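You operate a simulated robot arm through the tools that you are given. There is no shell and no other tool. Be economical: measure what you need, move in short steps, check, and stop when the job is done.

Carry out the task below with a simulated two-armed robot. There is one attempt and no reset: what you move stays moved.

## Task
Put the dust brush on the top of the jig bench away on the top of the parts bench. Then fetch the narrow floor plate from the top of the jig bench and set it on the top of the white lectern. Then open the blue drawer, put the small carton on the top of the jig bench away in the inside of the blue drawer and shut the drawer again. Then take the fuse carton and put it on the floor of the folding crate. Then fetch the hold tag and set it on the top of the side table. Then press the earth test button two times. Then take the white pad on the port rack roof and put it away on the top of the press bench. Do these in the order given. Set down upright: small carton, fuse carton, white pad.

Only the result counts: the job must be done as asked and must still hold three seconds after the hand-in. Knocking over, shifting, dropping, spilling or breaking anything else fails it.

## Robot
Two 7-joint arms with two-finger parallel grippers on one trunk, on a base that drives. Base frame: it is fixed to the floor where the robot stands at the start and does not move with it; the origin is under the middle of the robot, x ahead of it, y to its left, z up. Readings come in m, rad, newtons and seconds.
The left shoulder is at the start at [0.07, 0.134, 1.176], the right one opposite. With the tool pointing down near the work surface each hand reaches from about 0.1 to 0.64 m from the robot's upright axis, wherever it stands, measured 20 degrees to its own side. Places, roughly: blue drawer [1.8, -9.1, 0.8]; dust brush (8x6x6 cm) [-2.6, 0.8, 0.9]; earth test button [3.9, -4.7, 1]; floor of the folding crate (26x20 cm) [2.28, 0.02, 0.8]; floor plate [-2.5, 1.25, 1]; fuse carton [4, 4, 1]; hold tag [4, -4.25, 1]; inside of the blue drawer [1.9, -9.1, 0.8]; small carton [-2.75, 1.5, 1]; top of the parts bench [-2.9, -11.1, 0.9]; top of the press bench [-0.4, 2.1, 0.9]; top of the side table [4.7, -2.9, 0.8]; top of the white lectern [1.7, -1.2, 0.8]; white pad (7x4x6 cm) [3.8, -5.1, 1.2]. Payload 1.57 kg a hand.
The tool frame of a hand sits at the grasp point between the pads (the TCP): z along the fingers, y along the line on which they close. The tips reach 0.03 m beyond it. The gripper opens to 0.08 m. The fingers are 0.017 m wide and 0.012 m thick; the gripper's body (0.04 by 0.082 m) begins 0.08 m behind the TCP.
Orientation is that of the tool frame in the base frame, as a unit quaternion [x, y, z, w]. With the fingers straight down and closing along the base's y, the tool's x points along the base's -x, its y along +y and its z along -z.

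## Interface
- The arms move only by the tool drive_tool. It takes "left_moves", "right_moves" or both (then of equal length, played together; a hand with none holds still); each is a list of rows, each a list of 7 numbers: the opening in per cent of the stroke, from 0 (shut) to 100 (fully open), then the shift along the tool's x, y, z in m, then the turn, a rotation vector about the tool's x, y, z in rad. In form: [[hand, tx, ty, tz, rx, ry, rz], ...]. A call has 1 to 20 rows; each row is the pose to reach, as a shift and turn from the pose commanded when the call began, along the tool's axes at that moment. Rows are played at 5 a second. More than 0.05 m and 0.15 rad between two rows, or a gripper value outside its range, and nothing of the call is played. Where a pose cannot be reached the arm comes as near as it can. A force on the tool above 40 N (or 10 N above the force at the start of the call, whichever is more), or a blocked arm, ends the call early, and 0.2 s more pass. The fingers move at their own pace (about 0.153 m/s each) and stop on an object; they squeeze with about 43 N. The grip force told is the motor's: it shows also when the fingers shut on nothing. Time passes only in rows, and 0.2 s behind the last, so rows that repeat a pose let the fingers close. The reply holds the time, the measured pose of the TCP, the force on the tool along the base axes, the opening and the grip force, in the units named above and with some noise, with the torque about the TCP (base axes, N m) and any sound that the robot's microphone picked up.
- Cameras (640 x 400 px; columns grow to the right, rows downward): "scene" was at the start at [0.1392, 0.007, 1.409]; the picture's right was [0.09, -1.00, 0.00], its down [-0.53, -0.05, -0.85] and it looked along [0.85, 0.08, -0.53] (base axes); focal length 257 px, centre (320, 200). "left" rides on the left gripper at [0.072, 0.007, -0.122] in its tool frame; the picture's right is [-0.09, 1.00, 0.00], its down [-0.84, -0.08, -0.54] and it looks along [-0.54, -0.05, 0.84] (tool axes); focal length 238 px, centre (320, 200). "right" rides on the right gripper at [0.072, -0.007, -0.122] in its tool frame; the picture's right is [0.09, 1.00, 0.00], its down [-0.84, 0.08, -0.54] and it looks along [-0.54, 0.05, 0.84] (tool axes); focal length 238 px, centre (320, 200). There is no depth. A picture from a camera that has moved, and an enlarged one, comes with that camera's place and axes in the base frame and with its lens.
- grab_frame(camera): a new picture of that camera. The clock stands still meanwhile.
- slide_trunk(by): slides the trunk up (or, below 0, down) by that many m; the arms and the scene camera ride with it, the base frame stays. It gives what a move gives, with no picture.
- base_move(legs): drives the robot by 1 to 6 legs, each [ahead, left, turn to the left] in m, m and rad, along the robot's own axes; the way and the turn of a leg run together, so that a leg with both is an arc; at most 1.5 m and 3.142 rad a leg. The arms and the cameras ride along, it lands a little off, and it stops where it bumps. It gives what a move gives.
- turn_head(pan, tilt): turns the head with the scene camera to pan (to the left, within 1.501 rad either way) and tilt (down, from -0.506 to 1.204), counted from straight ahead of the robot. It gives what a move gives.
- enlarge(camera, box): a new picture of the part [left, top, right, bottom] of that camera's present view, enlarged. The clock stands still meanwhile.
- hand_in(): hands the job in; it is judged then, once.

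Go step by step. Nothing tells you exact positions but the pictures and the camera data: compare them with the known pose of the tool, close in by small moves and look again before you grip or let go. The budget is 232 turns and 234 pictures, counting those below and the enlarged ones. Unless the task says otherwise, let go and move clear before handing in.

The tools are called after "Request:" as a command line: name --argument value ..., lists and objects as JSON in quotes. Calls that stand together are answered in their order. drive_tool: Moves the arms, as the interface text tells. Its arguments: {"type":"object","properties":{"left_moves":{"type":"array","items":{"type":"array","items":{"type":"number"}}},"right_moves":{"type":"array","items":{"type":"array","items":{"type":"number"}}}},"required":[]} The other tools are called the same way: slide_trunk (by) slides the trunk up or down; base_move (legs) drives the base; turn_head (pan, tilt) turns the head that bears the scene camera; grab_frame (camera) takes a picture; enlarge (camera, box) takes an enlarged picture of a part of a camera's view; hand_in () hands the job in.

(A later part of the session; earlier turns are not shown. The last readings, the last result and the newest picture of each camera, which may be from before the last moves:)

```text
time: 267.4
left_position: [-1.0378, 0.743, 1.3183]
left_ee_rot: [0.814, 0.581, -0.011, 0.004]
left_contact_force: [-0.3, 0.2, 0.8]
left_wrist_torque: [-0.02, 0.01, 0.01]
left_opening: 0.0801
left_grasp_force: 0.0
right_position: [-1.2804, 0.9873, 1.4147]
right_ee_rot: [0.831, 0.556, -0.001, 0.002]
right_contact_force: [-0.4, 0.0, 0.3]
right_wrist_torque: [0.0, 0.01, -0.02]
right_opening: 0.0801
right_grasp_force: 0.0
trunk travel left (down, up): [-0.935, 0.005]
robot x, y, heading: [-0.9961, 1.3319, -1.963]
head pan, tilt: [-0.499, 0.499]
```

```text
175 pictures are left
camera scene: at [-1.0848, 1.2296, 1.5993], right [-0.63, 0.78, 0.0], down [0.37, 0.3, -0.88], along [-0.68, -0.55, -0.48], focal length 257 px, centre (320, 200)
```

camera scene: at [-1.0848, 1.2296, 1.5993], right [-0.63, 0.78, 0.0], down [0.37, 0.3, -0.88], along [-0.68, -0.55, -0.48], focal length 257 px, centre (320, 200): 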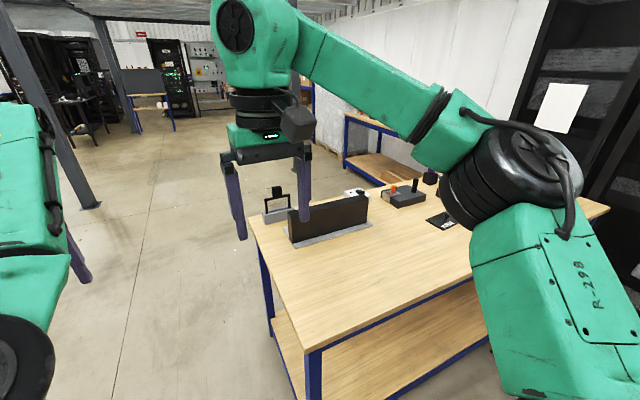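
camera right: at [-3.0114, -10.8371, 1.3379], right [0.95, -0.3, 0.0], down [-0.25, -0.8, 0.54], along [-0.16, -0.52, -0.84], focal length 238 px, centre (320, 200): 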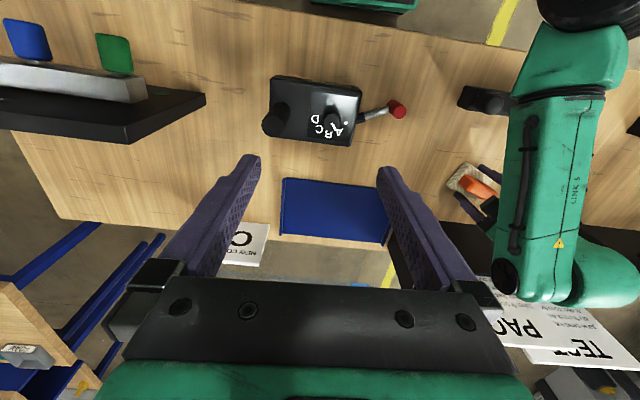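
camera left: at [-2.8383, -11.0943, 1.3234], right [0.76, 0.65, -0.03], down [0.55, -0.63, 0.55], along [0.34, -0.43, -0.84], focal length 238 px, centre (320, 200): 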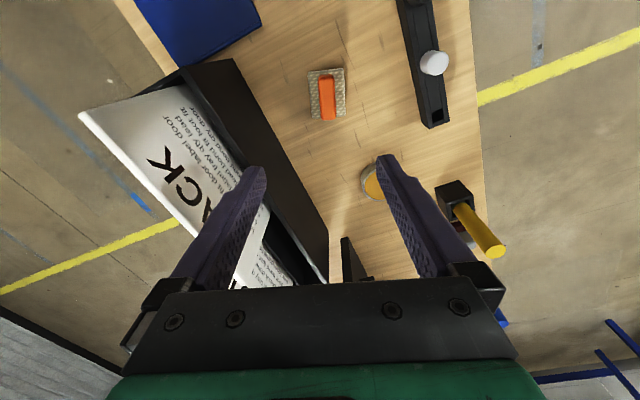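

The north edge is clear. I slide along it to stand opposite the NARROW plate.

Request:
base_move --legs '[[0, -1.16, -0.04], [0.12, 0, 0]]'

Request:
turn_head --pan 0 --tilt 0.75

Request:
grab_frame --camera "scene"

Request:
grab_frame --camera "right"

```text
time: 274.2
left_position: [-2.2017, 1.133, 1.3228]
left_ee_rot: [0.833, 0.554, -0.015, 0.006]
left_contact_force: [0.8, 0.1, 1.1]
left_wrist_torque: [-0.03, 0.0, 0.01]
left_opening: 0.0799
left_grasp_force: 0.0
right_position: [-2.4261, 1.3935, 1.4176]
right_ee_rot: [0.848, 0.529, -0.003, 0.003]
right_contact_force: [-0.3, 0.6, -0.3]
right_wrist_torque: [-0.02, 0.03, 0.02]
right_opening: 0.0799
right_grasp_force: 0.0
trunk travel left (down, up): [-0.935, 0.005]
robot x, y, heading: [-2.1213, 1.7155, -2.024]
head pan, tilt: [-0.499, 0.499]
```

```text
time: 275.1
left_position: [-2.2058, 1.124, 1.3191]
left_ee_rot: [0.833, 0.553, -0.012, 0.005]
left_contact_force: [-0.5, 0.1, 0.1]
left_wrist_torque: [0.05, -0.03, -0.02]
left_opening: 0.0798
left_grasp_force: 0.0
right_position: [-2.4314, 1.3846, 1.4143]
right_ee_rot: [0.849, 0.529, 0.0, 0.001]
right_contact_force: [-0.8, 0.0, -0.1]
right_wrist_torque: [0.01, -0.04, 0.01]
right_opening: 0.08
right_grasp_force: 0.0
trunk travel left (down, up): [-0.935, 0.005]
robot x, y, heading: [-2.1211, 1.7086, -2.025]
head pan, tilt: [0.0, 0.75]
```

```text
174 pictures are left
camera scene: at [-2.1823, 1.591, 1.5771], right [-0.9, 0.44, 0.0], down [0.3, 0.61, -0.73], along [-0.32, -0.66, -0.68], focal length 257 px, centre (320, 200)
```

scene: 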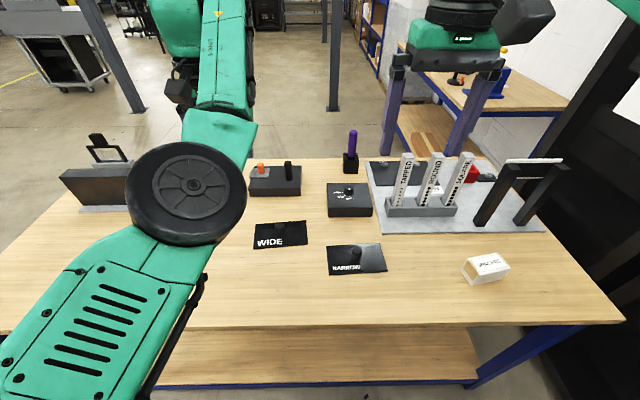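

```text
173 pictures are left
camera right: at [-2.4052, 1.4535, 1.5375], right [0.93, -0.35, 0.0], down [-0.3, -0.79, 0.54], along [-0.19, -0.51, -0.84], focal length 238 px, centre (320, 200)
```

right: 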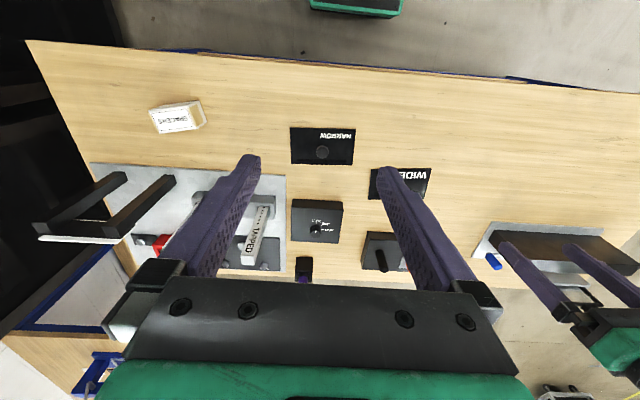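

The NARROW plate's knob is at about (-2.487, 1.222, 0.91). I step closer, bring the right hand over it and look.

Request:
base_move --legs '[[0.07, 0, 0]]'

Request:
drive_tool --right_moves '[[100, -0.05, 0, 0, 0, 0, 0], [100, -0.1, 0, 0, 0, 0, 0], [100, -0.1, 0.02, 0.04, 0, 0, 0], [100, -0.1, 0.02, 0.08, 0, 0, 0], [100, -0.1, 0.02, 0.12, 0, 0, 0], [100, -0.1, 0.02, 0.16, 0, 0, 0], [100, -0.1, 0.02, 0.2, 0, 0, 0], [100, -0.1, 0.02, 0.24, 0, 0, 0], [100, -0.1, 0.02, 0.28, 0, 0, 0], [100, -0.1, 0.02, 0.32, 0, 0, 0]]'

Request:
grab_frame --camera "right"

Request:
enlarge --camera "scene" --box '[240, 160, 480, 310]'

```text
time: 276.1
left_position: [-2.2295, 1.0757, 1.326]
left_ee_rot: [0.833, 0.553, -0.018, 0.007]
left_contact_force: [0.0, 0.9, 0.1]
left_wrist_torque: [-0.1, 0.06, -0.04]
left_opening: 0.0802
left_grasp_force: 0.1
right_position: [-2.4549, 1.3377, 1.4212]
right_ee_rot: [0.848, 0.53, -0.004, 0.004]
right_contact_force: [0.7, 0.6, -0.1]
right_wrist_torque: [-0.07, 0.07, -0.01]
right_opening: 0.0799
right_grasp_force: 0.0
trunk travel left (down, up): [-0.935, 0.005]
robot x, y, heading: [-2.1529, 1.6511, -2.023]
head pan, tilt: [0.0, 0.75]
```

```text
time: 278.3
left_position: [-2.2355, 1.0645, 1.3191]
left_ee_rot: [0.833, 0.553, -0.012, 0.005]
left_contact_force: [0.3, 0.3, -0.1]
left_wrist_torque: [-0.01, -0.02, -0.08]
left_opening: 0.08
left_grasp_force: 0.1
right_position: [-2.4838, 1.2236, 1.0953]
right_ee_rot: [0.848, 0.53, 0.0, 0.001]
right_contact_force: [-0.2, -0.2, -0.1]
right_wrist_torque: [-0.03, 0.0, -0.01]
right_opening: 0.0799
right_grasp_force: 0.0
trunk travel left (down, up): [-0.935, 0.005]
robot x, y, heading: [-2.1517, 1.6507, -2.027]
head pan, tilt: [0.0, 0.75]
```

```text
172 pictures are left
camera right: at [-2.4584, 1.2923, 1.2172], right [0.94, -0.35, 0.0], down [-0.3, -0.78, 0.54], along [-0.19, -0.51, -0.84], focal length 238 px, centre (320, 200)
```

right: 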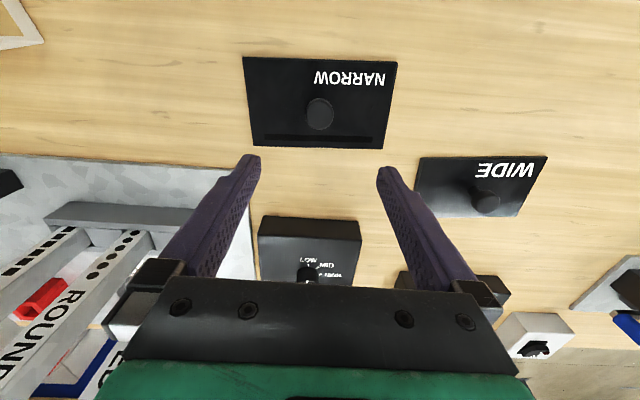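

```text
2.67 times, centred on (360, 235) of scene
camera zoom: at [-2.212, 1.5308, 1.5773], right [-0.9, 0.44, 0.0], down [0.3, 0.61, -0.73], along [-0.32, -0.66, -0.68], focal length 685 px, centre (213, 107)
```

zoom: 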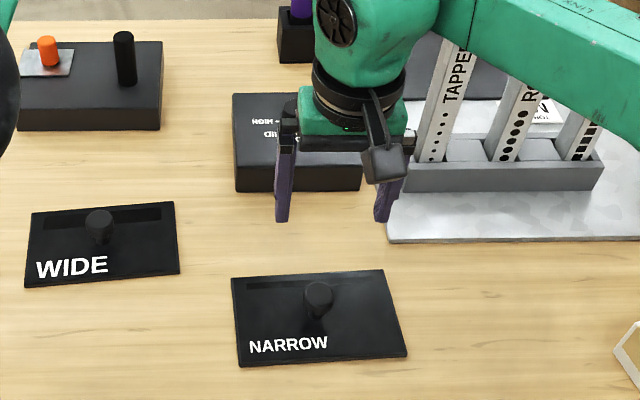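

The knob is right under the hand. I lower with the trunk and look again.

Request:
drive_tool --right_moves '[[70, 0.004, 0, 0, 0, 0, 0]]'

Request:
slide_trunk --by -0.13

Request:
grab_frame --camera "right"

Request:
enlarge --camera "scene" --box '[260, 160, 480, 298]'

```text
time: 278.7
left_position: [-2.235, 1.0656, 1.3206]
left_ee_rot: [0.833, 0.553, -0.012, 0.005]
left_contact_force: [0.8, 0.3, -0.1]
left_wrist_torque: [0.01, 0.01, 0.0]
left_opening: 0.0802
left_grasp_force: 0.0
right_position: [-2.4821, 1.2296, 1.0955]
right_ee_rot: [0.848, 0.53, -0.001, 0.002]
right_contact_force: [-0.1, -0.2, -0.4]
right_wrist_torque: [0.0, -0.01, 0.0]
right_opening: 0.056
right_grasp_force: 0.0
trunk travel left (down, up): [-0.935, 0.005]
robot x, y, heading: [-2.1512, 1.6533, -2.024]
head pan, tilt: [0.0, 0.75]
```

```text
time: 280.3
left_position: [-2.2347, 1.0628, 1.1885]
left_ee_rot: [0.833, 0.554, -0.012, 0.005]
left_contact_force: [0.0, 1.5, 0.6]
left_wrist_torque: [0.0, -0.01, -0.02]
left_opening: 0.08
left_grasp_force: 0.1
right_position: [-2.4826, 1.2293, 0.9649]
right_ee_rot: [0.848, 0.53, -0.001, 0.002]
right_contact_force: [0.1, 0.4, 0.6]
right_wrist_torque: [0.03, 0.0, 0.06]
right_opening: 0.0561
right_grasp_force: 0.0
trunk travel left (down, up): [-0.805, 0.135]
robot x, y, heading: [-2.1523, 1.652, -2.031]
head pan, tilt: [0.0, 0.75]
```

```text
170 pictures are left
camera right: at [-2.4564, 1.297, 1.0882], right [0.94, -0.35, 0.0], down [-0.3, -0.78, 0.54], along [-0.19, -0.51, -0.84], focal length 238 px, centre (320, 200)
```

right: 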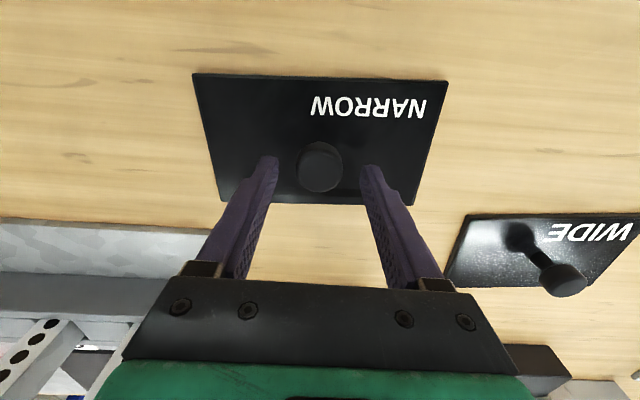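

```text
2.90 times, centred on (370, 229) of scene
camera zoom: at [-2.2113, 1.5314, 1.4474], right [-0.9, 0.44, 0.0], down [0.3, 0.61, -0.73], along [-0.32, -0.66, -0.68], focal length 745 px, centre (175, 116)
```

zoom: 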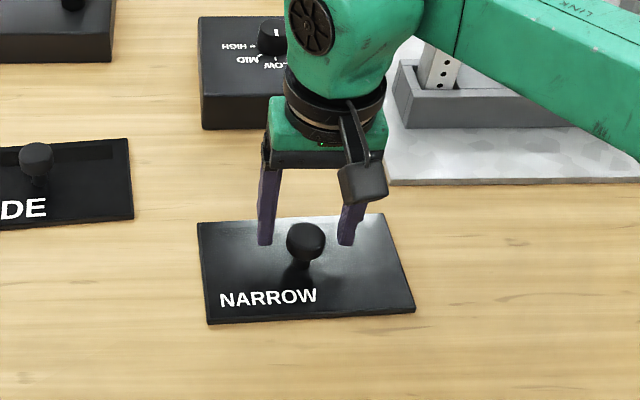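

The knob head is at about z=0.93, centred between the fingers. I lower 3 cm and close.

Request:
slide_trunk --by -0.03

Request:
drive_tool --right_moves '[[40, 0, 0, 0, 0, 0, 0], [10, 0, 0, 0, 0, 0, 0], [0, 0, 0, 0, 0, 0, 0], [0, 0, 0, 0, 0, 0, 0]]'

Request:
slide_trunk --by 0.05

Request:
grab_frame --camera "right"

Request:
enlarge --camera "scene" --box '[260, 160, 480, 298]'

```text
time: 281.0
left_position: [-2.234, 1.0659, 1.1602]
left_ee_rot: [0.833, 0.553, -0.014, 0.005]
left_contact_force: [-0.7, -0.3, -1.0]
left_wrist_torque: [0.02, 0.01, 0.01]
left_opening: 0.08
left_grasp_force: 0.1
right_position: [-2.4817, 1.2283, 0.9385]
right_ee_rot: [0.848, 0.529, -0.001, 0.002]
right_contact_force: [-1.1, 1.4, 17.1]
right_wrist_torque: [0.39, 0.46, -0.06]
right_opening: 0.0568
right_grasp_force: 0.9
trunk travel left (down, up): [-0.775, 0.165]
robot x, y, heading: [-2.154, 1.6537, -2.031]
head pan, tilt: [0.0, 0.75]
```

```text
time: 282.0
left_position: [-2.2328, 1.0673, 1.1619]
left_ee_rot: [0.833, 0.553, -0.014, 0.005]
left_contact_force: [-0.8, -0.2, 0.6]
left_wrist_torque: [-0.02, 0.05, -0.01]
left_opening: 0.08
left_grasp_force: 0.0
right_position: [-2.482, 1.2298, 0.9385]
right_ee_rot: [0.848, 0.53, -0.002, 0.004]
right_contact_force: [-4.9, -2.7, 26.3]
right_wrist_torque: [0.42, -0.06, -0.14]
right_opening: 0.0314
right_grasp_force: 40.1
trunk travel left (down, up): [-0.775, 0.165]
robot x, y, heading: [-2.1515, 1.6515, -2.028]
head pan, tilt: [0.0, 0.75]
```

```text
time: 282.9
left_position: [-2.2355, 1.064, 1.209]
left_ee_rot: [0.833, 0.553, -0.012, 0.004]
left_contact_force: [-0.3, 0.0, 0.1]
left_wrist_torque: [-0.01, 0.01, 0.03]
left_opening: 0.0801
left_grasp_force: 0.1
right_position: [-2.4828, 1.2281, 0.9849]
right_ee_rot: [0.848, 0.53, 0.001, 0.0]
right_contact_force: [0.2, -1.0, -2.9]
right_wrist_torque: [-0.01, -0.04, -0.02]
right_opening: 0.0313
right_grasp_force: 40.2
trunk travel left (down, up): [-0.825, 0.115]
robot x, y, heading: [-2.154, 1.6537, -2.026]
head pan, tilt: [0.0, 0.75]
```

```text
168 pictures are left
camera right: at [-2.457, 1.2959, 1.1071], right [0.94, -0.35, 0.0], down [-0.3, -0.79, 0.54], along [-0.19, -0.51, -0.84], focal length 238 px, centre (320, 200)
```

right: 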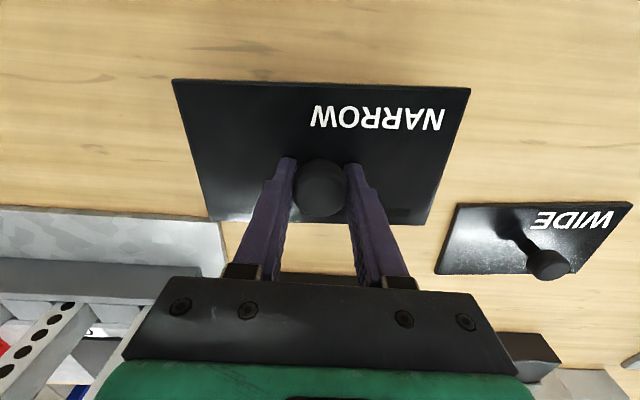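

```text
2.90 times, centred on (370, 229) of scene
camera zoom: at [-2.2122, 1.5298, 1.4671], right [-0.9, 0.44, 0.0], down [0.3, 0.61, -0.73], along [-0.32, -0.66, -0.68], focal length 745 px, centre (175, 116)
```

zoom: 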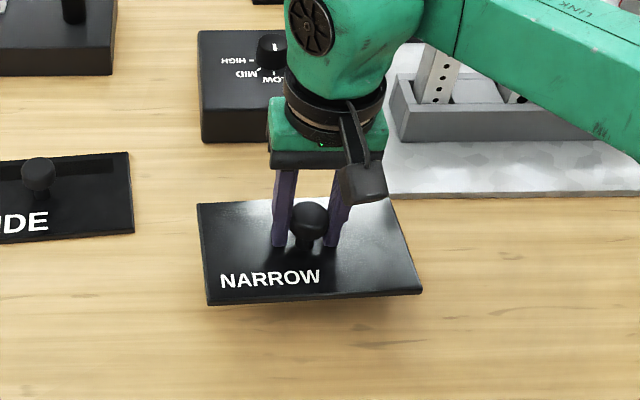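

The plate is lifted cleanly. I raise it, pull it in and leave the aisle the way I came.

Request:
slide_trunk --by 0.11

Request:
drive_tool --right_moves '[[0, 0, 0, -0.05, 0, 0, 0], [0, 0, 0, -0.1, 0, 0, 0], [0, 0.03, 0, -0.13, 0, 0, 0], [0, 0.07, 0, -0.15, 0, 0, 0], [0, 0.1, 0, -0.15, 0, 0, 0]]'

Request:
base_move --legs '[[-0.12, 0, 0.06], [0, 1.15, 0], [0.36, 0.63, 0], [0, 0, 1.7]]'

Request:
turn_head --pan 0 --tilt 0.5

Request:
grab_frame --camera "scene"

Request:
grab_frame --camera "right"

```text
time: 284.4
left_position: [-2.236, 1.0633, 1.3202]
left_ee_rot: [0.833, 0.553, -0.011, 0.004]
left_contact_force: [-0.1, 0.0, -0.4]
left_wrist_torque: [0.02, 0.03, 0.01]
left_opening: 0.0802
left_grasp_force: 0.0
right_position: [-2.4829, 1.228, 1.0942]
right_ee_rot: [0.848, 0.53, -0.001, 0.002]
right_contact_force: [0.2, 0.1, -2.8]
right_wrist_torque: [-0.01, 0.02, 0.01]
right_opening: 0.0313
right_grasp_force: 39.7
trunk travel left (down, up): [-0.935, 0.005]
robot x, y, heading: [-2.1517, 1.6529, -2.03]
head pan, tilt: [0.0, 0.75]
```

```text
time: 285.6
left_position: [-2.2349, 1.0666, 1.3201]
left_ee_rot: [0.833, 0.553, -0.013, 0.005]
left_contact_force: [-0.5, -0.1, 0.4]
left_wrist_torque: [-0.02, 0.02, -0.01]
left_opening: 0.08
left_grasp_force: 0.1
right_position: [-2.4364, 1.3207, 1.2462]
right_ee_rot: [0.848, 0.529, 0.0, 0.002]
right_contact_force: [0.4, -0.5, -2.9]
right_wrist_torque: [0.01, 0.02, -0.02]
right_opening: 0.0312
right_grasp_force: 39.8
trunk travel left (down, up): [-0.935, 0.005]
robot x, y, heading: [-2.1537, 1.6552, -2.023]
head pan, tilt: [0.0, 0.75]
```

```text
time: 300.1
left_position: [0.0098, 0.8126, 1.3211]
left_ee_rot: [0.077, 0.997, -0.003, 0.013]
left_contact_force: [0.5, 0.7, 0.2]
left_wrist_torque: [0.02, 0.02, 0.02]
left_opening: 0.0802
left_grasp_force: 0.0
right_position: [-0.1894, 0.5555, 1.2459]
right_ee_rot: [0.106, 0.994, 0.001, 0.001]
right_contact_force: [1.0, 0.1, -4.1]
right_wrist_torque: [0.01, -0.04, 0.0]
right_opening: 0.0311
right_grasp_force: 40.0
trunk travel left (down, up): [-0.935, 0.005]
robot x, y, heading: [-0.5794, 0.7522, -0.212]
head pan, tilt: [0.0, 0.75]
```

```text
time: 300.8
left_position: [0.0104, 0.8132, 1.3204]
left_ee_rot: [0.078, 0.997, -0.004, 0.013]
left_contact_force: [0.5, -0.1, -0.3]
left_wrist_torque: [0.0, 0.03, 0.03]
left_opening: 0.0799
left_grasp_force: 0.1
right_position: [-0.189, 0.5565, 1.2472]
right_ee_rot: [0.105, 0.994, 0.0, 0.001]
right_contact_force: [0.7, 0.3, -3.6]
right_wrist_torque: [-0.02, 0.01, -0.01]
right_opening: 0.0313
right_grasp_force: 40.6
trunk travel left (down, up): [-0.935, 0.005]
robot x, y, heading: [-0.5821, 0.7513, -0.211]
head pan, tilt: [0.0, 0.499]
```

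```text
166 pictures are left
camera scene: at [-0.4419, 0.7213, 1.5991], right [-0.21, -0.98, 0.0], down [-0.47, 0.1, -0.88], along [0.86, -0.19, -0.48], focal length 257 px, centre (320, 200)
```

scene: 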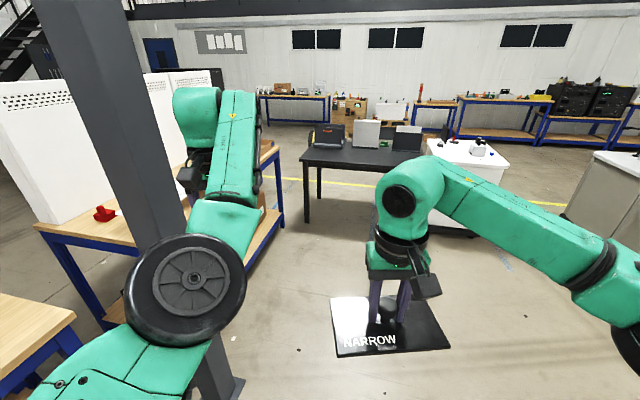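

```text
165 pictures are left
camera right: at [-0.2602, 0.5654, 1.3695], right [0.12, 0.99, 0.0], down [0.83, -0.1, 0.54], along [0.54, -0.06, -0.84], focal length 238 px, centre (320, 200)
```

right: 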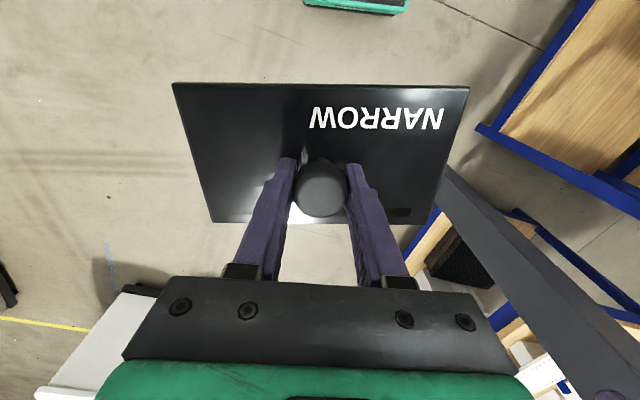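

I see the white lectern ahead right, with some items on its far part. I drive clear of the pillar and go there.

Request:
base_move --legs '[[0, -1.3, 0], [1.3, -0.1, 0.1]]'

Request:
turn_head --pan -0.2 --tilt 0.5

Request:
grab_frame --camera "scene"

```text
time: 313.6
left_position: [1.0321, -0.7067, 1.3214]
left_ee_rot: [0.031, 0.999, -0.003, 0.013]
left_contact_force: [0.4, 0.0, 0.6]
left_wrist_torque: [-0.05, -0.01, -0.02]
left_opening: 0.08
left_grasp_force: 0.0
right_position: [0.8595, -0.9821, 1.2476]
right_ee_rot: [0.059, 0.998, 0.0, 0.0]
right_contact_force: [-0.1, -0.2, -3.3]
right_wrist_torque: [0.04, -0.03, -0.02]
right_opening: 0.0312
right_grasp_force: 40.0
trunk travel left (down, up): [-0.935, 0.005]
robot x, y, heading: [0.4494, -0.8233, -0.118]
head pan, tilt: [0.0, 0.499]
```

```text
time: 314.4
left_position: [1.033, -0.7083, 1.3202]
left_ee_rot: [0.03, 0.999, -0.003, 0.013]
left_contact_force: [-0.3, 0.1, 1.1]
left_wrist_torque: [0.01, -0.02, -0.01]
left_opening: 0.0803
left_grasp_force: 0.1
right_position: [0.8597, -0.9825, 1.2475]
right_ee_rot: [0.058, 0.998, 0.001, 0.001]
right_contact_force: [0.4, -0.1, -3.2]
right_wrist_torque: [-0.01, -0.01, 0.02]
right_opening: 0.0313
right_grasp_force: 40.3
trunk travel left (down, up): [-0.935, 0.005]
robot x, y, heading: [0.452, -0.8235, -0.121]
head pan, tilt: [-0.201, 0.499]
```

```text
164 pictures are left
camera scene: at [0.5882, -0.8595, 1.5992], right [-0.31, -0.95, 0.0], down [-0.45, 0.15, -0.88], along [0.83, -0.28, -0.48], focal length 257 px, centre (320, 200)
```

scene: 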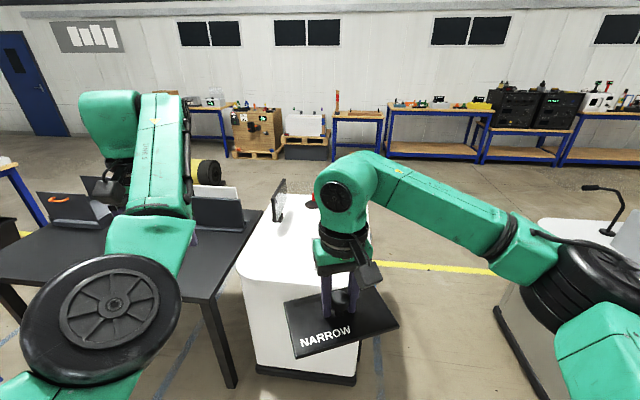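

The lectern's near edge runs from about (1.49,-0.79) to (1.24,-1.26). I square up to it and look with the right camera.

Request:
base_move --legs '[[0, 0, -0.36], [0.5, 0.25, 0]]'

Request:
turn_head --pan 0 --tilt 0.7

Request:
grab_frame --camera "scene"

Request:
grab_frame --camera "right"

Request:
grab_frame --camera "left"

```text
time: 318.7
left_position: [1.5968, -0.9384, 1.3215]
left_ee_rot: [0.208, 0.978, -0.005, 0.013]
left_contact_force: [-0.2, -0.4, 0.3]
left_wrist_torque: [0.02, 0.04, 0.04]
left_opening: 0.08
left_grasp_force: 0.0
right_position: [1.3378, -1.1327, 1.2464]
right_ee_rot: [0.236, 0.972, 0.001, 0.002]
right_contact_force: [0.5, -0.3, -3.4]
right_wrist_torque: [0.03, 0.0, 0.0]
right_opening: 0.0313
right_grasp_force: 40.2
trunk travel left (down, up): [-0.935, 0.005]
robot x, y, heading: [1.0129, -0.8417, -0.48]
head pan, tilt: [-0.201, 0.499]
```

```text
time: 319.4
left_position: [1.5982, -0.9383, 1.32]
left_ee_rot: [0.208, 0.978, -0.005, 0.012]
left_contact_force: [0.6, -0.6, 0.5]
left_wrist_torque: [0.0, 0.0, -0.01]
left_opening: 0.0798
left_grasp_force: 0.0
right_position: [1.3396, -1.1333, 1.2473]
right_ee_rot: [0.235, 0.972, 0.001, 0.001]
right_contact_force: [0.7, 0.1, -3.6]
right_wrist_torque: [0.02, 0.01, 0.02]
right_opening: 0.0314
right_grasp_force: 40.7
trunk travel left (down, up): [-0.935, 0.005]
robot x, y, heading: [1.0152, -0.8398, -0.486]
head pan, tilt: [0.0, 0.7]
```

```text
163 pictures are left
camera scene: at [1.1331, -0.9046, 1.5816], right [-0.46, -0.89, 0.0], down [-0.57, 0.3, -0.77], along [0.68, -0.35, -0.64], focal length 257 px, centre (320, 200)
```

scene: 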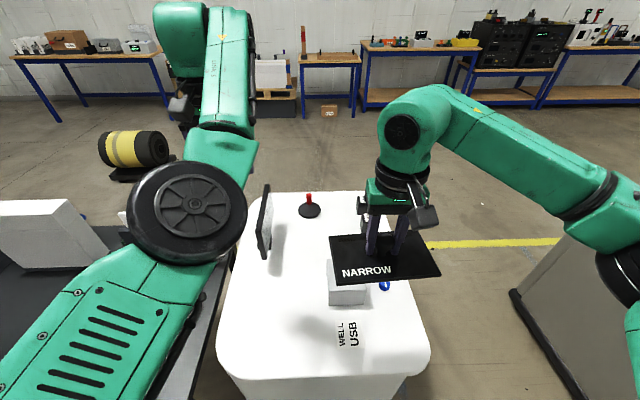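

```text
162 pictures are left
camera right: at [1.2725, -1.1052, 1.3696], right [0.38, 0.93, 0.0], down [0.78, -0.32, 0.54], along [0.5, -0.2, -0.84], focal length 238 px, centre (320, 200)
```

right: 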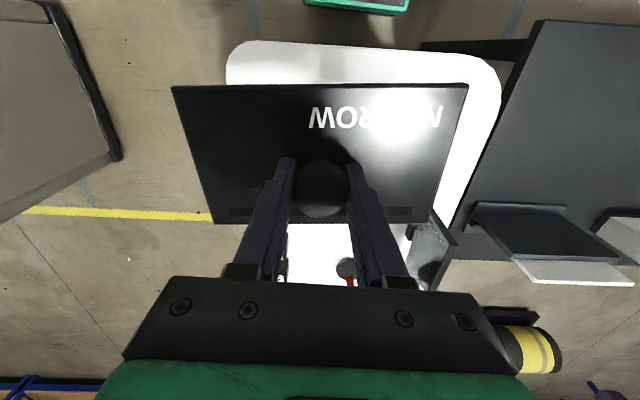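

```text
161 pictures are left
camera left: at [1.5338, -0.9005, 1.44], right [0.49, 0.87, 0.0], down [0.72, -0.4, 0.56], along [0.49, -0.28, -0.83], focal length 238 px, centre (320, 200)
```

left: 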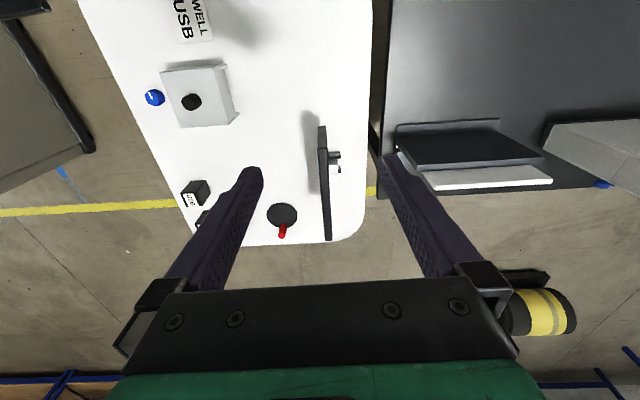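

The left front of the lectern top, around (1.47,-0.995), is free. I pull the left hand back out of the way, shift a little left, and bring the plate over that spot.

Request:
drive_tool --left_moves '[[100, 0.045, 0.01, 0, 0, 0, 0], [100, 0.09, 0.02, 0, 0, 0, 0], [100, 0.135, 0.03, 0, 0, 0, 0], [100, 0.18, 0.04, 0, 0, 0, 0]]'

Request:
base_move --legs '[[0, 0.07, 0]]'

Request:
drive_tool --right_moves '[[0, -0.01, 0.035, 0.02, 0, 0, 0], [0, -0.02, 0.07, 0.05, 0, 0, 0], [0, -0.04, 0.1, 0.08, 0, 0, 0], [0, -0.05, 0.115, 0.12, 0, 0, 0], [0, -0.05, 0.115, 0.16, 0, 0, 0], [0, -0.05, 0.115, 0.2, 0, 0, 0], [0, -0.05, 0.115, 0.24, 0, 0, 0]]'

Request:
grab_frame --camera "scene"

Request:
grab_frame --camera "right"

```text
time: 320.4
left_position: [1.5933, -0.8035, 1.3329]
left_ee_rot: [0.21, 0.978, -0.006, 0.011]
left_contact_force: [0.6, 0.2, 0.7]
left_wrist_torque: [-0.08, -0.03, -0.01]
left_opening: 0.0801
left_grasp_force: 0.1
left hand out of reach, approached as far as the arm can: row 1, 2, 3, 4
right_position: [1.34, -1.1288, 1.249]
right_ee_rot: [0.237, 0.972, -0.001, 0.002]
right_contact_force: [0.5, 0.0, -3.1]
right_wrist_torque: [-0.06, 0.0, 0.02]
right_opening: 0.0313
right_grasp_force: 40.3
trunk travel left (down, up): [-0.935, 0.005]
robot x, y, heading: [1.0151, -0.8379, -0.478]
head pan, tilt: [0.0, 0.7]
```

```text
time: 321.4
left_position: [1.6206, -0.7553, 1.3367]
left_ee_rot: [0.21, 0.978, -0.001, 0.013]
left_contact_force: [0.4, -0.6, 0.7]
left_wrist_torque: [0.08, -0.06, -0.02]
left_opening: 0.08
left_grasp_force: 0.1
right_position: [1.3666, -1.0797, 1.2451]
right_ee_rot: [0.237, 0.971, 0.005, 0.002]
right_contact_force: [-0.4, -1.3, -3.8]
right_wrist_torque: [0.04, -0.01, -0.02]
right_opening: 0.031
right_grasp_force: 40.3
trunk travel left (down, up): [-0.935, 0.005]
robot x, y, heading: [1.0477, -0.7769, -0.48]
head pan, tilt: [0.0, 0.7]
```

```text
time: 323.0
left_position: [1.6273, -0.7428, 1.3331]
left_ee_rot: [0.211, 0.978, -0.006, 0.01]
left_contact_force: [0.2, -0.5, -0.1]
left_wrist_torque: [-0.01, 0.01, -0.02]
left_opening: 0.0796
left_grasp_force: 0.0
right_position: [1.4692, -0.9885, 1.0083]
right_ee_rot: [0.237, 0.972, 0.0, 0.001]
right_contact_force: [-0.1, 0.0, -4.0]
right_wrist_torque: [-0.03, 0.03, -0.02]
right_opening: 0.0313
right_grasp_force: 40.7
trunk travel left (down, up): [-0.935, 0.005]
robot x, y, heading: [1.0474, -0.7779, -0.482]
head pan, tilt: [0.0, 0.7]
```

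```text
160 pictures are left
camera scene: at [1.168, -0.8398, 1.5815], right [-0.46, -0.89, 0.0], down [-0.57, 0.3, -0.76], along [0.68, -0.35, -0.65], focal length 257 px, centre (320, 200)
```

scene: 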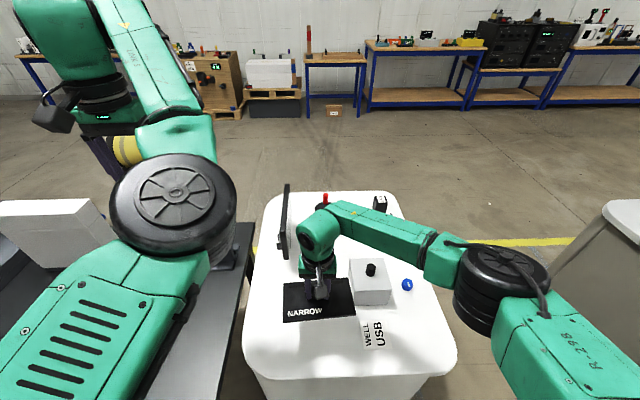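

```text
159 pictures are left
camera right: at [1.4023, -0.9618, 1.1306], right [0.38, 0.93, 0.0], down [0.78, -0.32, 0.54], along [0.5, -0.2, -0.84], focal length 238 px, centre (320, 200)
```

right: 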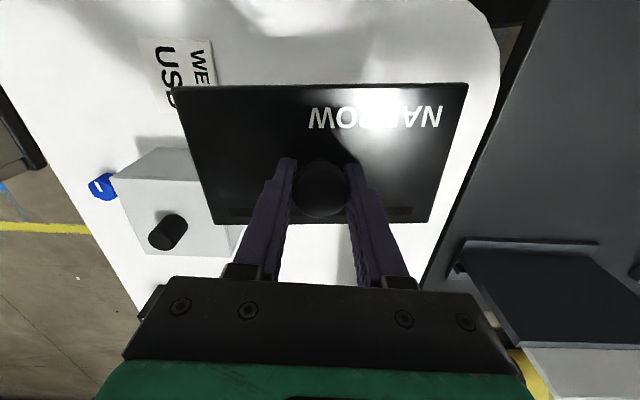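

I shift 4 cm further left from the white box and lower.

Request:
drive_tool --right_moves '[[0, 0, 0.02, 0, 0, 0, 0], [0, 0, 0.04, 0, 0, 0, 0], [0, 0, 0.04, 0.04, 0, 0, 0], [0, 0, 0.04, 0.08, 0, 0, 0], [0, 0, 0.04, 0.1, 0, 0, 0]]'

Request:
grab_frame --camera "scene"

Request:
grab_frame --camera "right"

```text
time: 324.2
left_position: [1.627, -0.7431, 1.3343]
left_ee_rot: [0.21, 0.978, -0.005, 0.011]
left_contact_force: [0.7, 0.0, 0.3]
left_wrist_torque: [-0.03, 0.0, 0.02]
left_opening: 0.0801
left_grasp_force: 0.0
right_position: [1.4864, -0.9552, 0.9081]
right_ee_rot: [0.237, 0.971, 0.0, 0.002]
right_contact_force: [0.0, -0.6, -3.6]
right_wrist_torque: [-0.03, 0.04, 0.02]
right_opening: 0.0312
right_grasp_force: 39.9
trunk travel left (down, up): [-0.935, 0.005]
robot x, y, heading: [1.0478, -0.781, -0.484]
head pan, tilt: [0.0, 0.7]
```

```text
158 pictures are left
camera scene: at [1.1672, -0.8393, 1.5815], right [-0.46, -0.89, 0.0], down [-0.57, 0.3, -0.76], along [0.68, -0.35, -0.64], focal length 257 px, centre (320, 200)
```

scene: 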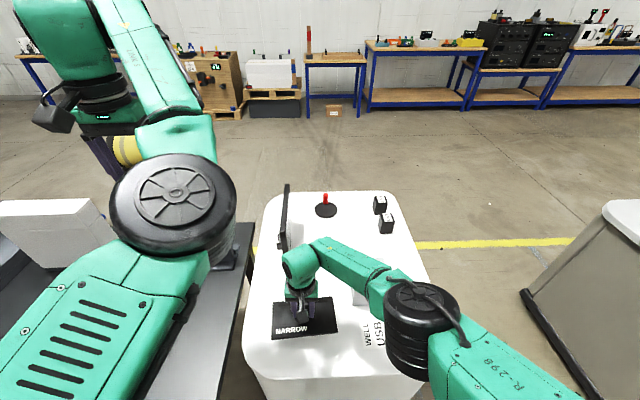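

```text
157 pictures are left
camera right: at [1.4209, -0.927, 1.0308], right [0.38, 0.93, 0.0], down [0.78, -0.32, 0.54], along [0.5, -0.2, -0.84], focal length 238 px, centre (320, 200)
```

right: 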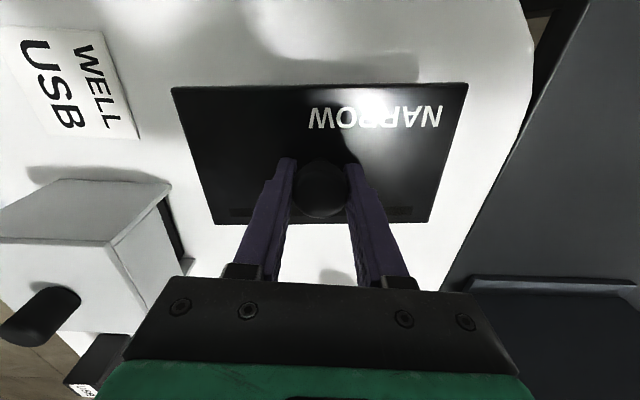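

Request:
drive_tool --right_moves '[[0, 0, 0, 0.008, 0, 0, 0], [0, 0, 0, 0.014, 0, 0, 0], [0, 0, 0, 0.018, 0, 0, 0]]'

```text
time: 325.0
left_position: [1.6262, -0.7435, 1.334]
left_ee_rot: [0.21, 0.978, -0.006, 0.011]
left_contact_force: [-0.1, -0.1, 0.1]
left_wrist_torque: [-0.02, 0.01, 0.01]
left_opening: 0.0799
left_grasp_force: 0.1
right_position: [1.4884, -0.9538, 0.8897]
right_ee_rot: [0.237, 0.971, -0.001, 0.002]
right_contact_force: [-0.2, -0.2, -3.9]
right_wrist_torque: [0.03, -0.01, -0.02]
right_opening: 0.0312
right_grasp_force: 39.8
trunk travel left (down, up): [-0.935, 0.005]
robot x, y, heading: [1.0487, -0.7751, -0.475]
head pan, tilt: [0.0, 0.7]
```

Request:
drive_tool --right_moves '[[0, 0, 0, 0.004, 0, 0, 0], [0, 0, 0, 0.008, 0, 0, 0], [0, 0, 0, 0.012, 0, 0, 0]]'

```text
time: 325.8
left_position: [1.6257, -0.7443, 1.3341]
left_ee_rot: [0.21, 0.978, -0.005, 0.012]
left_contact_force: [-0.1, 0.5, -0.5]
left_wrist_torque: [-0.01, 0.03, -0.06]
left_opening: 0.08
left_grasp_force: 0.0
right_position: [1.4829, -0.9541, 0.8846]
right_ee_rot: [0.237, 0.972, 0.001, 0.001]
right_contact_force: [-0.1, -0.3, -3.6]
right_wrist_torque: [0.01, 0.02, 0.04]
right_opening: 0.0309
right_grasp_force: 39.8
right hand out of reach, approached as far as the arm can: row 1, 2, 3
trunk travel left (down, up): [-0.935, 0.005]
robot x, y, heading: [1.0494, -0.7753, -0.479]
head pan, tilt: [0.0, 0.7]
```

Request:
slide_trunk --by -0.008

Request:
grab_frame --camera "right"

```text
time: 326.4
left_position: [1.6258, -0.7454, 1.3254]
left_ee_rot: [0.211, 0.977, -0.005, 0.011]
left_contact_force: [0.1, -0.8, -0.5]
left_wrist_torque: [0.01, 0.01, 0.0]
left_opening: 0.0798
left_grasp_force: 0.0
right_position: [1.4825, -0.9549, 0.8777]
right_ee_rot: [0.238, 0.971, -0.001, 0.0]
right_contact_force: [0.3, 1.1, -3.3]
right_wrist_torque: [0.0, 0.0, 0.0]
right_opening: 0.0314
right_grasp_force: 39.9
trunk travel left (down, up): [-0.927, 0.013]
robot x, y, heading: [1.0477, -0.7793, -0.485]
head pan, tilt: [0.0, 0.7]
```

```text
156 pictures are left
camera right: at [1.417, -0.9264, 0.999], right [0.38, 0.93, 0.0], down [0.78, -0.32, 0.54], along [0.5, -0.2, -0.84], focal length 238 px, centre (320, 200)
```

right: 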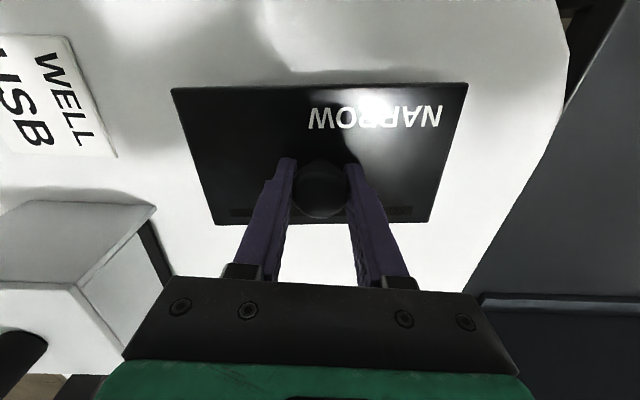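

Request:
slide_trunk --by -0.01

Request:
slide_trunk --by -0.007

Request:
grab_frame --camera "right"

```text
time: 327.0
left_position: [1.6263, -0.7449, 1.3165]
left_ee_rot: [0.211, 0.977, -0.005, 0.01]
left_contact_force: [-1.1, 1.2, 0.5]
left_wrist_torque: [0.0, -0.01, -0.02]
left_opening: 0.08
left_grasp_force: 0.1
right_position: [1.4841, -0.9547, 0.8655]
right_ee_rot: [0.238, 0.971, 0.0, 0.001]
right_contact_force: [1.0, 0.1, -3.8]
right_wrist_torque: [0.03, 0.0, 0.01]
right_opening: 0.0311
right_grasp_force: 39.6
trunk travel left (down, up): [-0.917, 0.023]
robot x, y, heading: [1.0484, -0.779, -0.482]
head pan, tilt: [0.0, 0.7]
```

```text
time: 327.6
left_position: [1.6267, -0.7449, 1.3085]
left_ee_rot: [0.211, 0.977, -0.006, 0.01]
left_contact_force: [-0.1, -0.2, 0.3]
left_wrist_torque: [-0.01, -0.02, 0.04]
left_opening: 0.0799
left_grasp_force: 0.1
right_position: [1.4822, -0.9551, 0.8602]
right_ee_rot: [0.238, 0.971, 0.0, 0.001]
right_contact_force: [0.7, -0.4, -4.1]
right_wrist_torque: [0.0, 0.01, 0.05]
right_opening: 0.0313
right_grasp_force: 40.2
trunk travel left (down, up): [-0.91, 0.03]
robot x, y, heading: [1.0464, -0.777, -0.478]
head pan, tilt: [0.0, 0.7]
```

```text
155 pictures are left
camera right: at [1.4172, -0.9263, 0.982], right [0.38, 0.93, 0.0], down [0.78, -0.32, 0.54], along [0.5, -0.2, -0.84], focal length 238 px, centre (320, 200)
```

right: 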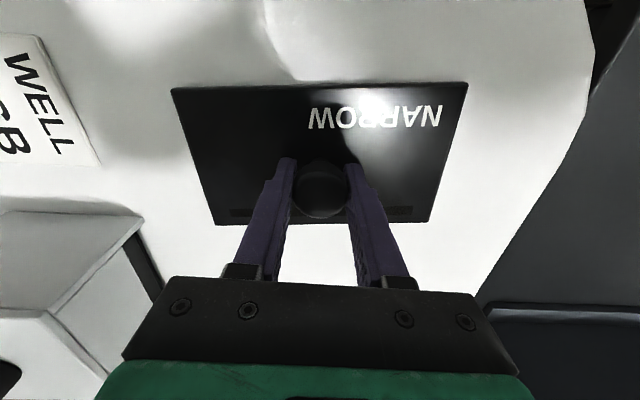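

Request:
slide_trunk --by -0.006

Request:
slide_trunk --by -0.005

```text
time: 328.1
left_position: [1.6223, -0.742, 1.3044]
left_ee_rot: [0.21, 0.978, -0.005, 0.013]
left_contact_force: [0.1, 0.9, -0.4]
left_wrist_torque: [-0.01, 0.03, -0.01]
left_opening: 0.0796
left_grasp_force: 0.1
right_position: [1.4821, -0.954, 0.8573]
right_ee_rot: [0.238, 0.971, 0.001, 0.006]
right_contact_force: [5.9, -4.8, 34.3]
right_wrist_torque: [-0.19, 0.31, -0.21]
right_opening: 0.0313
right_grasp_force: 40.1
trunk travel left (down, up): [-0.904, 0.036]
robot x, y, heading: [1.045, -0.7757, -0.478]
head pan, tilt: [0.0, 0.7]
```

```text
time: 328.4
left_position: [1.6224, -0.7428, 1.304]
left_ee_rot: [0.21, 0.978, -0.006, 0.013]
left_contact_force: [0.8, 0.5, 0.4]
left_wrist_torque: [0.02, -0.01, -0.01]
left_opening: 0.0802
left_grasp_force: 0.1
right_position: [1.483, -0.9552, 0.8579]
right_ee_rot: [0.238, 0.971, 0.0, 0.006]
right_contact_force: [-7.0, 0.2, 13.5]
right_wrist_torque: [-0.59, -0.15, -0.22]
right_opening: 0.0309
right_grasp_force: 39.8
trunk travel left (down, up): [-0.904, 0.036]
robot x, y, heading: [1.0527, -0.7792, -0.48]
head pan, tilt: [0.0, 0.7]
stopped: the force on the tool passed its limit at 52 N (the readings are from after the stop); the commanded pose is now the measured one
```

Contact: the plate is down on the lectern. I open and go up.

Request:
drive_tool --right_moves '[[30, 0, 0, 0, 0, 0, 0], [55, 0, 0, 0, 0, 0, 0], [70, 0, 0, 0, 0, 0, 0], [70, 0, 0, 0, 0, 0, 0]]'

Request:
slide_trunk --by 0.15

Request:
grab_frame --camera "right"

Request:
grab_frame --camera "scene"

```text
time: 329.4
left_position: [1.6244, -0.741, 1.3036]
left_ee_rot: [0.211, 0.977, -0.006, 0.011]
left_contact_force: [0.2, 0.2, -0.7]
left_wrist_torque: [-0.01, 0.01, -0.01]
left_opening: 0.08
left_grasp_force: 0.0
right_position: [1.487, -0.9517, 0.8576]
right_ee_rot: [0.237, 0.971, 0.001, 0.005]
right_contact_force: [3.2, 5.8, 19.1]
right_wrist_torque: [-0.22, 0.28, 0.0]
right_opening: 0.05
right_grasp_force: 0.0
trunk travel left (down, up): [-0.904, 0.036]
robot x, y, heading: [1.0471, -0.7742, -0.481]
head pan, tilt: [0.0, 0.7]
```

```text
time: 330.2
left_position: [1.6258, -0.7441, 1.3386]
left_ee_rot: [0.211, 0.977, -0.007, 0.011]
left_contact_force: [-0.1, 0.9, 0.1]
left_wrist_torque: [-0.03, -0.01, -0.01]
left_opening: 0.0801
left_grasp_force: 0.0
right_position: [1.4848, -0.9555, 0.8931]
right_ee_rot: [0.238, 0.971, 0.0, 0.004]
right_contact_force: [-0.4, 0.7, -0.4]
right_wrist_torque: [0.0, -0.03, -0.01]
right_opening: 0.0559
right_grasp_force: 0.0
right hand out of reach, approached as far as the arm can: row 1
trunk travel left (down, up): [-0.94, 0.0]
robot x, y, heading: [1.0446, -0.7756, -0.48]
head pan, tilt: [0.0, 0.7]
```

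```text
154 pictures are left
camera right: at [1.4178, -0.926, 1.0147], right [0.38, 0.93, 0.0], down [0.77, -0.32, 0.55], along [0.51, -0.21, -0.84], focal length 238 px, centre (320, 200)
```

right: 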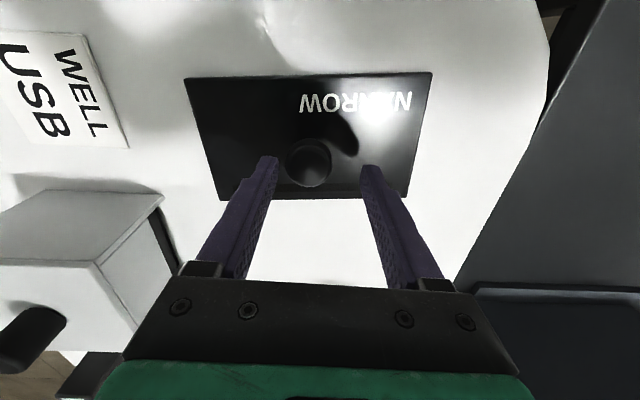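

```text
153 pictures are left
camera scene: at [1.1657, -0.8396, 1.5867], right [-0.46, -0.89, 0.0], down [-0.57, 0.3, -0.77], along [0.68, -0.35, -0.64], focal length 257 px, centre (320, 200)
```

scene: 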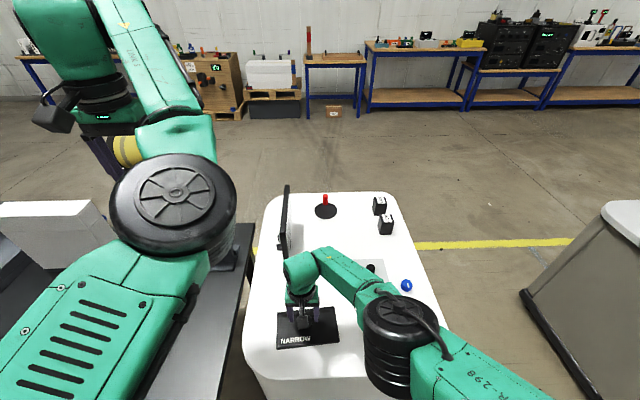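

The plate lies on the lectern. I raise the right hand, back away and return to the jig bench for the small carton.

Request:
drive_tool --right_moves '[[70, 0, 0, -0.04, 0, 0, 0], [70, 0, 0, -0.08, 0, 0, 0], [70, 0, 0, -0.12, 0, 0, 0], [70, 0, 0, -0.16, 0, 0, 0], [70, 0.01, -0.03, -0.2, 0, 0, 0], [70, 0.02, -0.06, -0.24, 0, 0, 0], [70, 0.03, -0.09, -0.27, 0, 0, 0], [70, 0.05, -0.12, -0.3, 0, 0, 0]]'

Request:
base_move --legs '[[-0.6, 0, 0], [-0.8, 0.2, 0], [-0.6, 0.5, 0]]'

Request:
grab_frame --camera "scene"

```text
refused: row 5 steps farther than a row can; nothing moved
```

```text
time: 341.5
left_position: [0.1437, 0.8075, 1.3385]
left_ee_rot: [0.207, 0.978, -0.005, 0.011]
left_contact_force: [1.4, -0.3, -0.1]
left_wrist_torque: [0.05, 0.03, 0.0]
left_opening: 0.0801
left_grasp_force: 0.1
right_position: [0.0042, 0.5969, 0.8923]
right_ee_rot: [0.235, 0.972, 0.001, 0.005]
right_contact_force: [-0.3, 0.1, 0.9]
right_wrist_torque: [0.03, 0.02, -0.04]
right_opening: 0.056
right_grasp_force: 0.1
trunk travel left (down, up): [-0.94, 0.0]
robot x, y, heading: [-0.4394, 0.7744, -0.475]
head pan, tilt: [0.0, 0.7]
```

```text
152 pictures are left
camera scene: at [-0.3157, 0.708, 1.5864], right [-0.46, -0.89, 0.0], down [-0.57, 0.29, -0.76], along [0.68, -0.35, -0.64], focal length 257 px, centre (320, 200)
```

scene: 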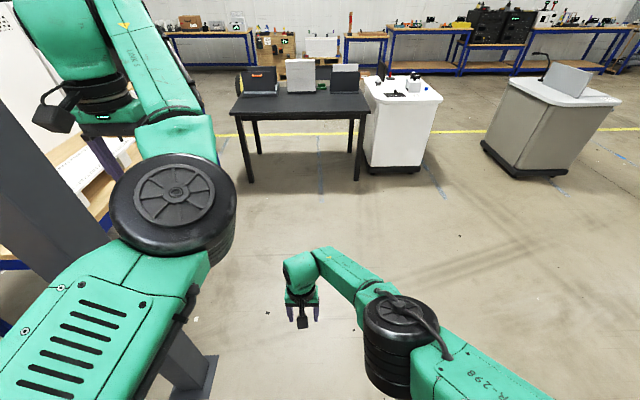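

The lift was refused but the base moved; I check that the plate was not disturbed.

Request:
enlarge --camera "scene" --box '[350, 50, 450, 112]'

Request:
drive_tool --right_moves '[[70, 0, 0, -0.04, 0, 0, 0], [70, 0, 0, -0.08, 0, 0, 0], [70, 0, 0, -0.12, 0, 0, 0], [70, 0, 0, -0.16, 0, 0, 0], [70, 0.01, -0.02, -0.2, 0, 0, 0], [70, 0.02, -0.04, -0.24, 0, 0, 0], [70, 0.03, -0.07, -0.27, 0, 0, 0], [70, 0.05, -0.1, -0.3, 0, 0, 0], [70, 0.05, -0.12, -0.34, 0, 0, 0], [70, 0.05, -0.12, -0.38, 0, 0, 0]]'

```text
6.40 times, centred on (400, 81) of scene
camera zoom: at [-0.3157, 0.708, 1.5864], right [-0.46, -0.89, 0.0], down [-0.57, 0.29, -0.76], along [0.68, -0.35, -0.64], focal length 1645 px, centre (-192, 962)
```

zoom: 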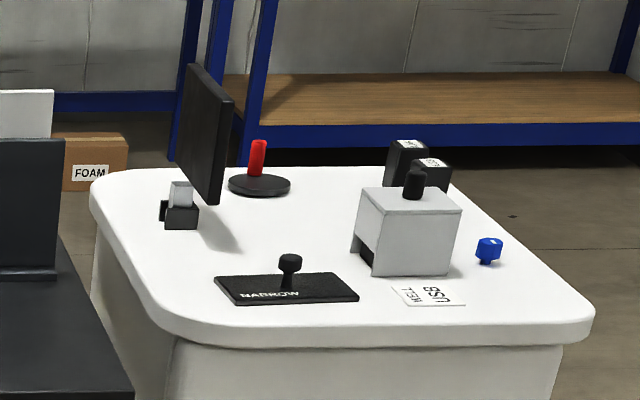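

```text
time: 343.7
left_position: [0.1438, 0.8088, 1.3393]
left_ee_rot: [0.208, 0.978, -0.006, 0.012]
left_contact_force: [-0.6, -0.4, -0.9]
left_wrist_torque: [-0.01, 0.03, 0.02]
left_opening: 0.0801
left_grasp_force: 0.1
right_position: [-0.1012, 0.5113, 1.2731]
right_ee_rot: [0.235, 0.972, 0.0, 0.004]
right_contact_force: [0.1, 0.8, 0.7]
right_wrist_torque: [-0.01, 0.03, -0.01]
right_opening: 0.056
right_grasp_force: 0.0
trunk travel left (down, up): [-0.94, 0.0]
robot x, y, heading: [-0.435, 0.7726, -0.477]
head pan, tilt: [0.0, 0.7]
```

The plate lies undisturbed on the lectern. I go back into the aisle to the small carton at about (-2.774, 1.437).

Request:
base_move --legs '[[0, 0, -1.52], [-0.271, -0.745, 0], [0.17, -0.75, 0], [0, -0.4, 0]]'

Request:
grab_frame --camera "scene"

Request:
grab_frame --camera "right"

```text
time: 357.4
left_position: [-2.0402, 1.0343, 1.338]
left_ee_rot: [0.824, 0.566, -0.013, 0.004]
left_contact_force: [-0.1, -0.8, 0.3]
left_wrist_torque: [-0.01, 0.04, 0.01]
left_opening: 0.0795
left_grasp_force: 0.0
right_position: [-2.3497, 1.2627, 1.2738]
right_ee_rot: [0.84, 0.543, -0.003, 0.002]
right_contact_force: [-0.2, 0.8, -0.7]
right_wrist_torque: [-0.04, 0.03, 0.04]
right_opening: 0.0561
right_grasp_force: 0.0
trunk travel left (down, up): [-0.94, 0.0]
robot x, y, heading: [-2.1091, 1.6117, -1.994]
head pan, tilt: [0.0, 0.7]
```

```text
150 pictures are left
camera scene: at [-2.1608, 1.4873, 1.5866], right [-0.91, 0.41, 0.0], down [0.26, 0.59, -0.76], along [-0.31, -0.7, -0.64], focal length 257 px, centre (320, 200)
```

scene: 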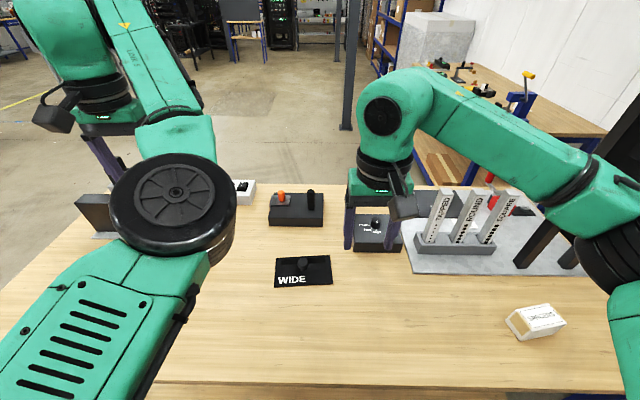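

```text
149 pictures are left
camera right: at [-2.3254, 1.3338, 1.3955], right [0.95, -0.32, 0.0], down [-0.27, -0.79, 0.55], along [-0.18, -0.52, -0.84], focal length 238 px, centre (320, 200)
```

right: 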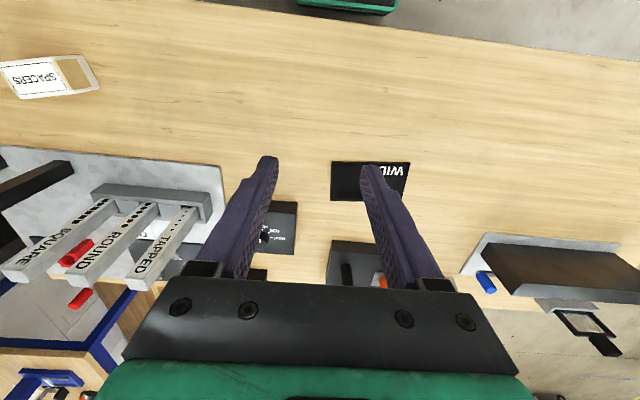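

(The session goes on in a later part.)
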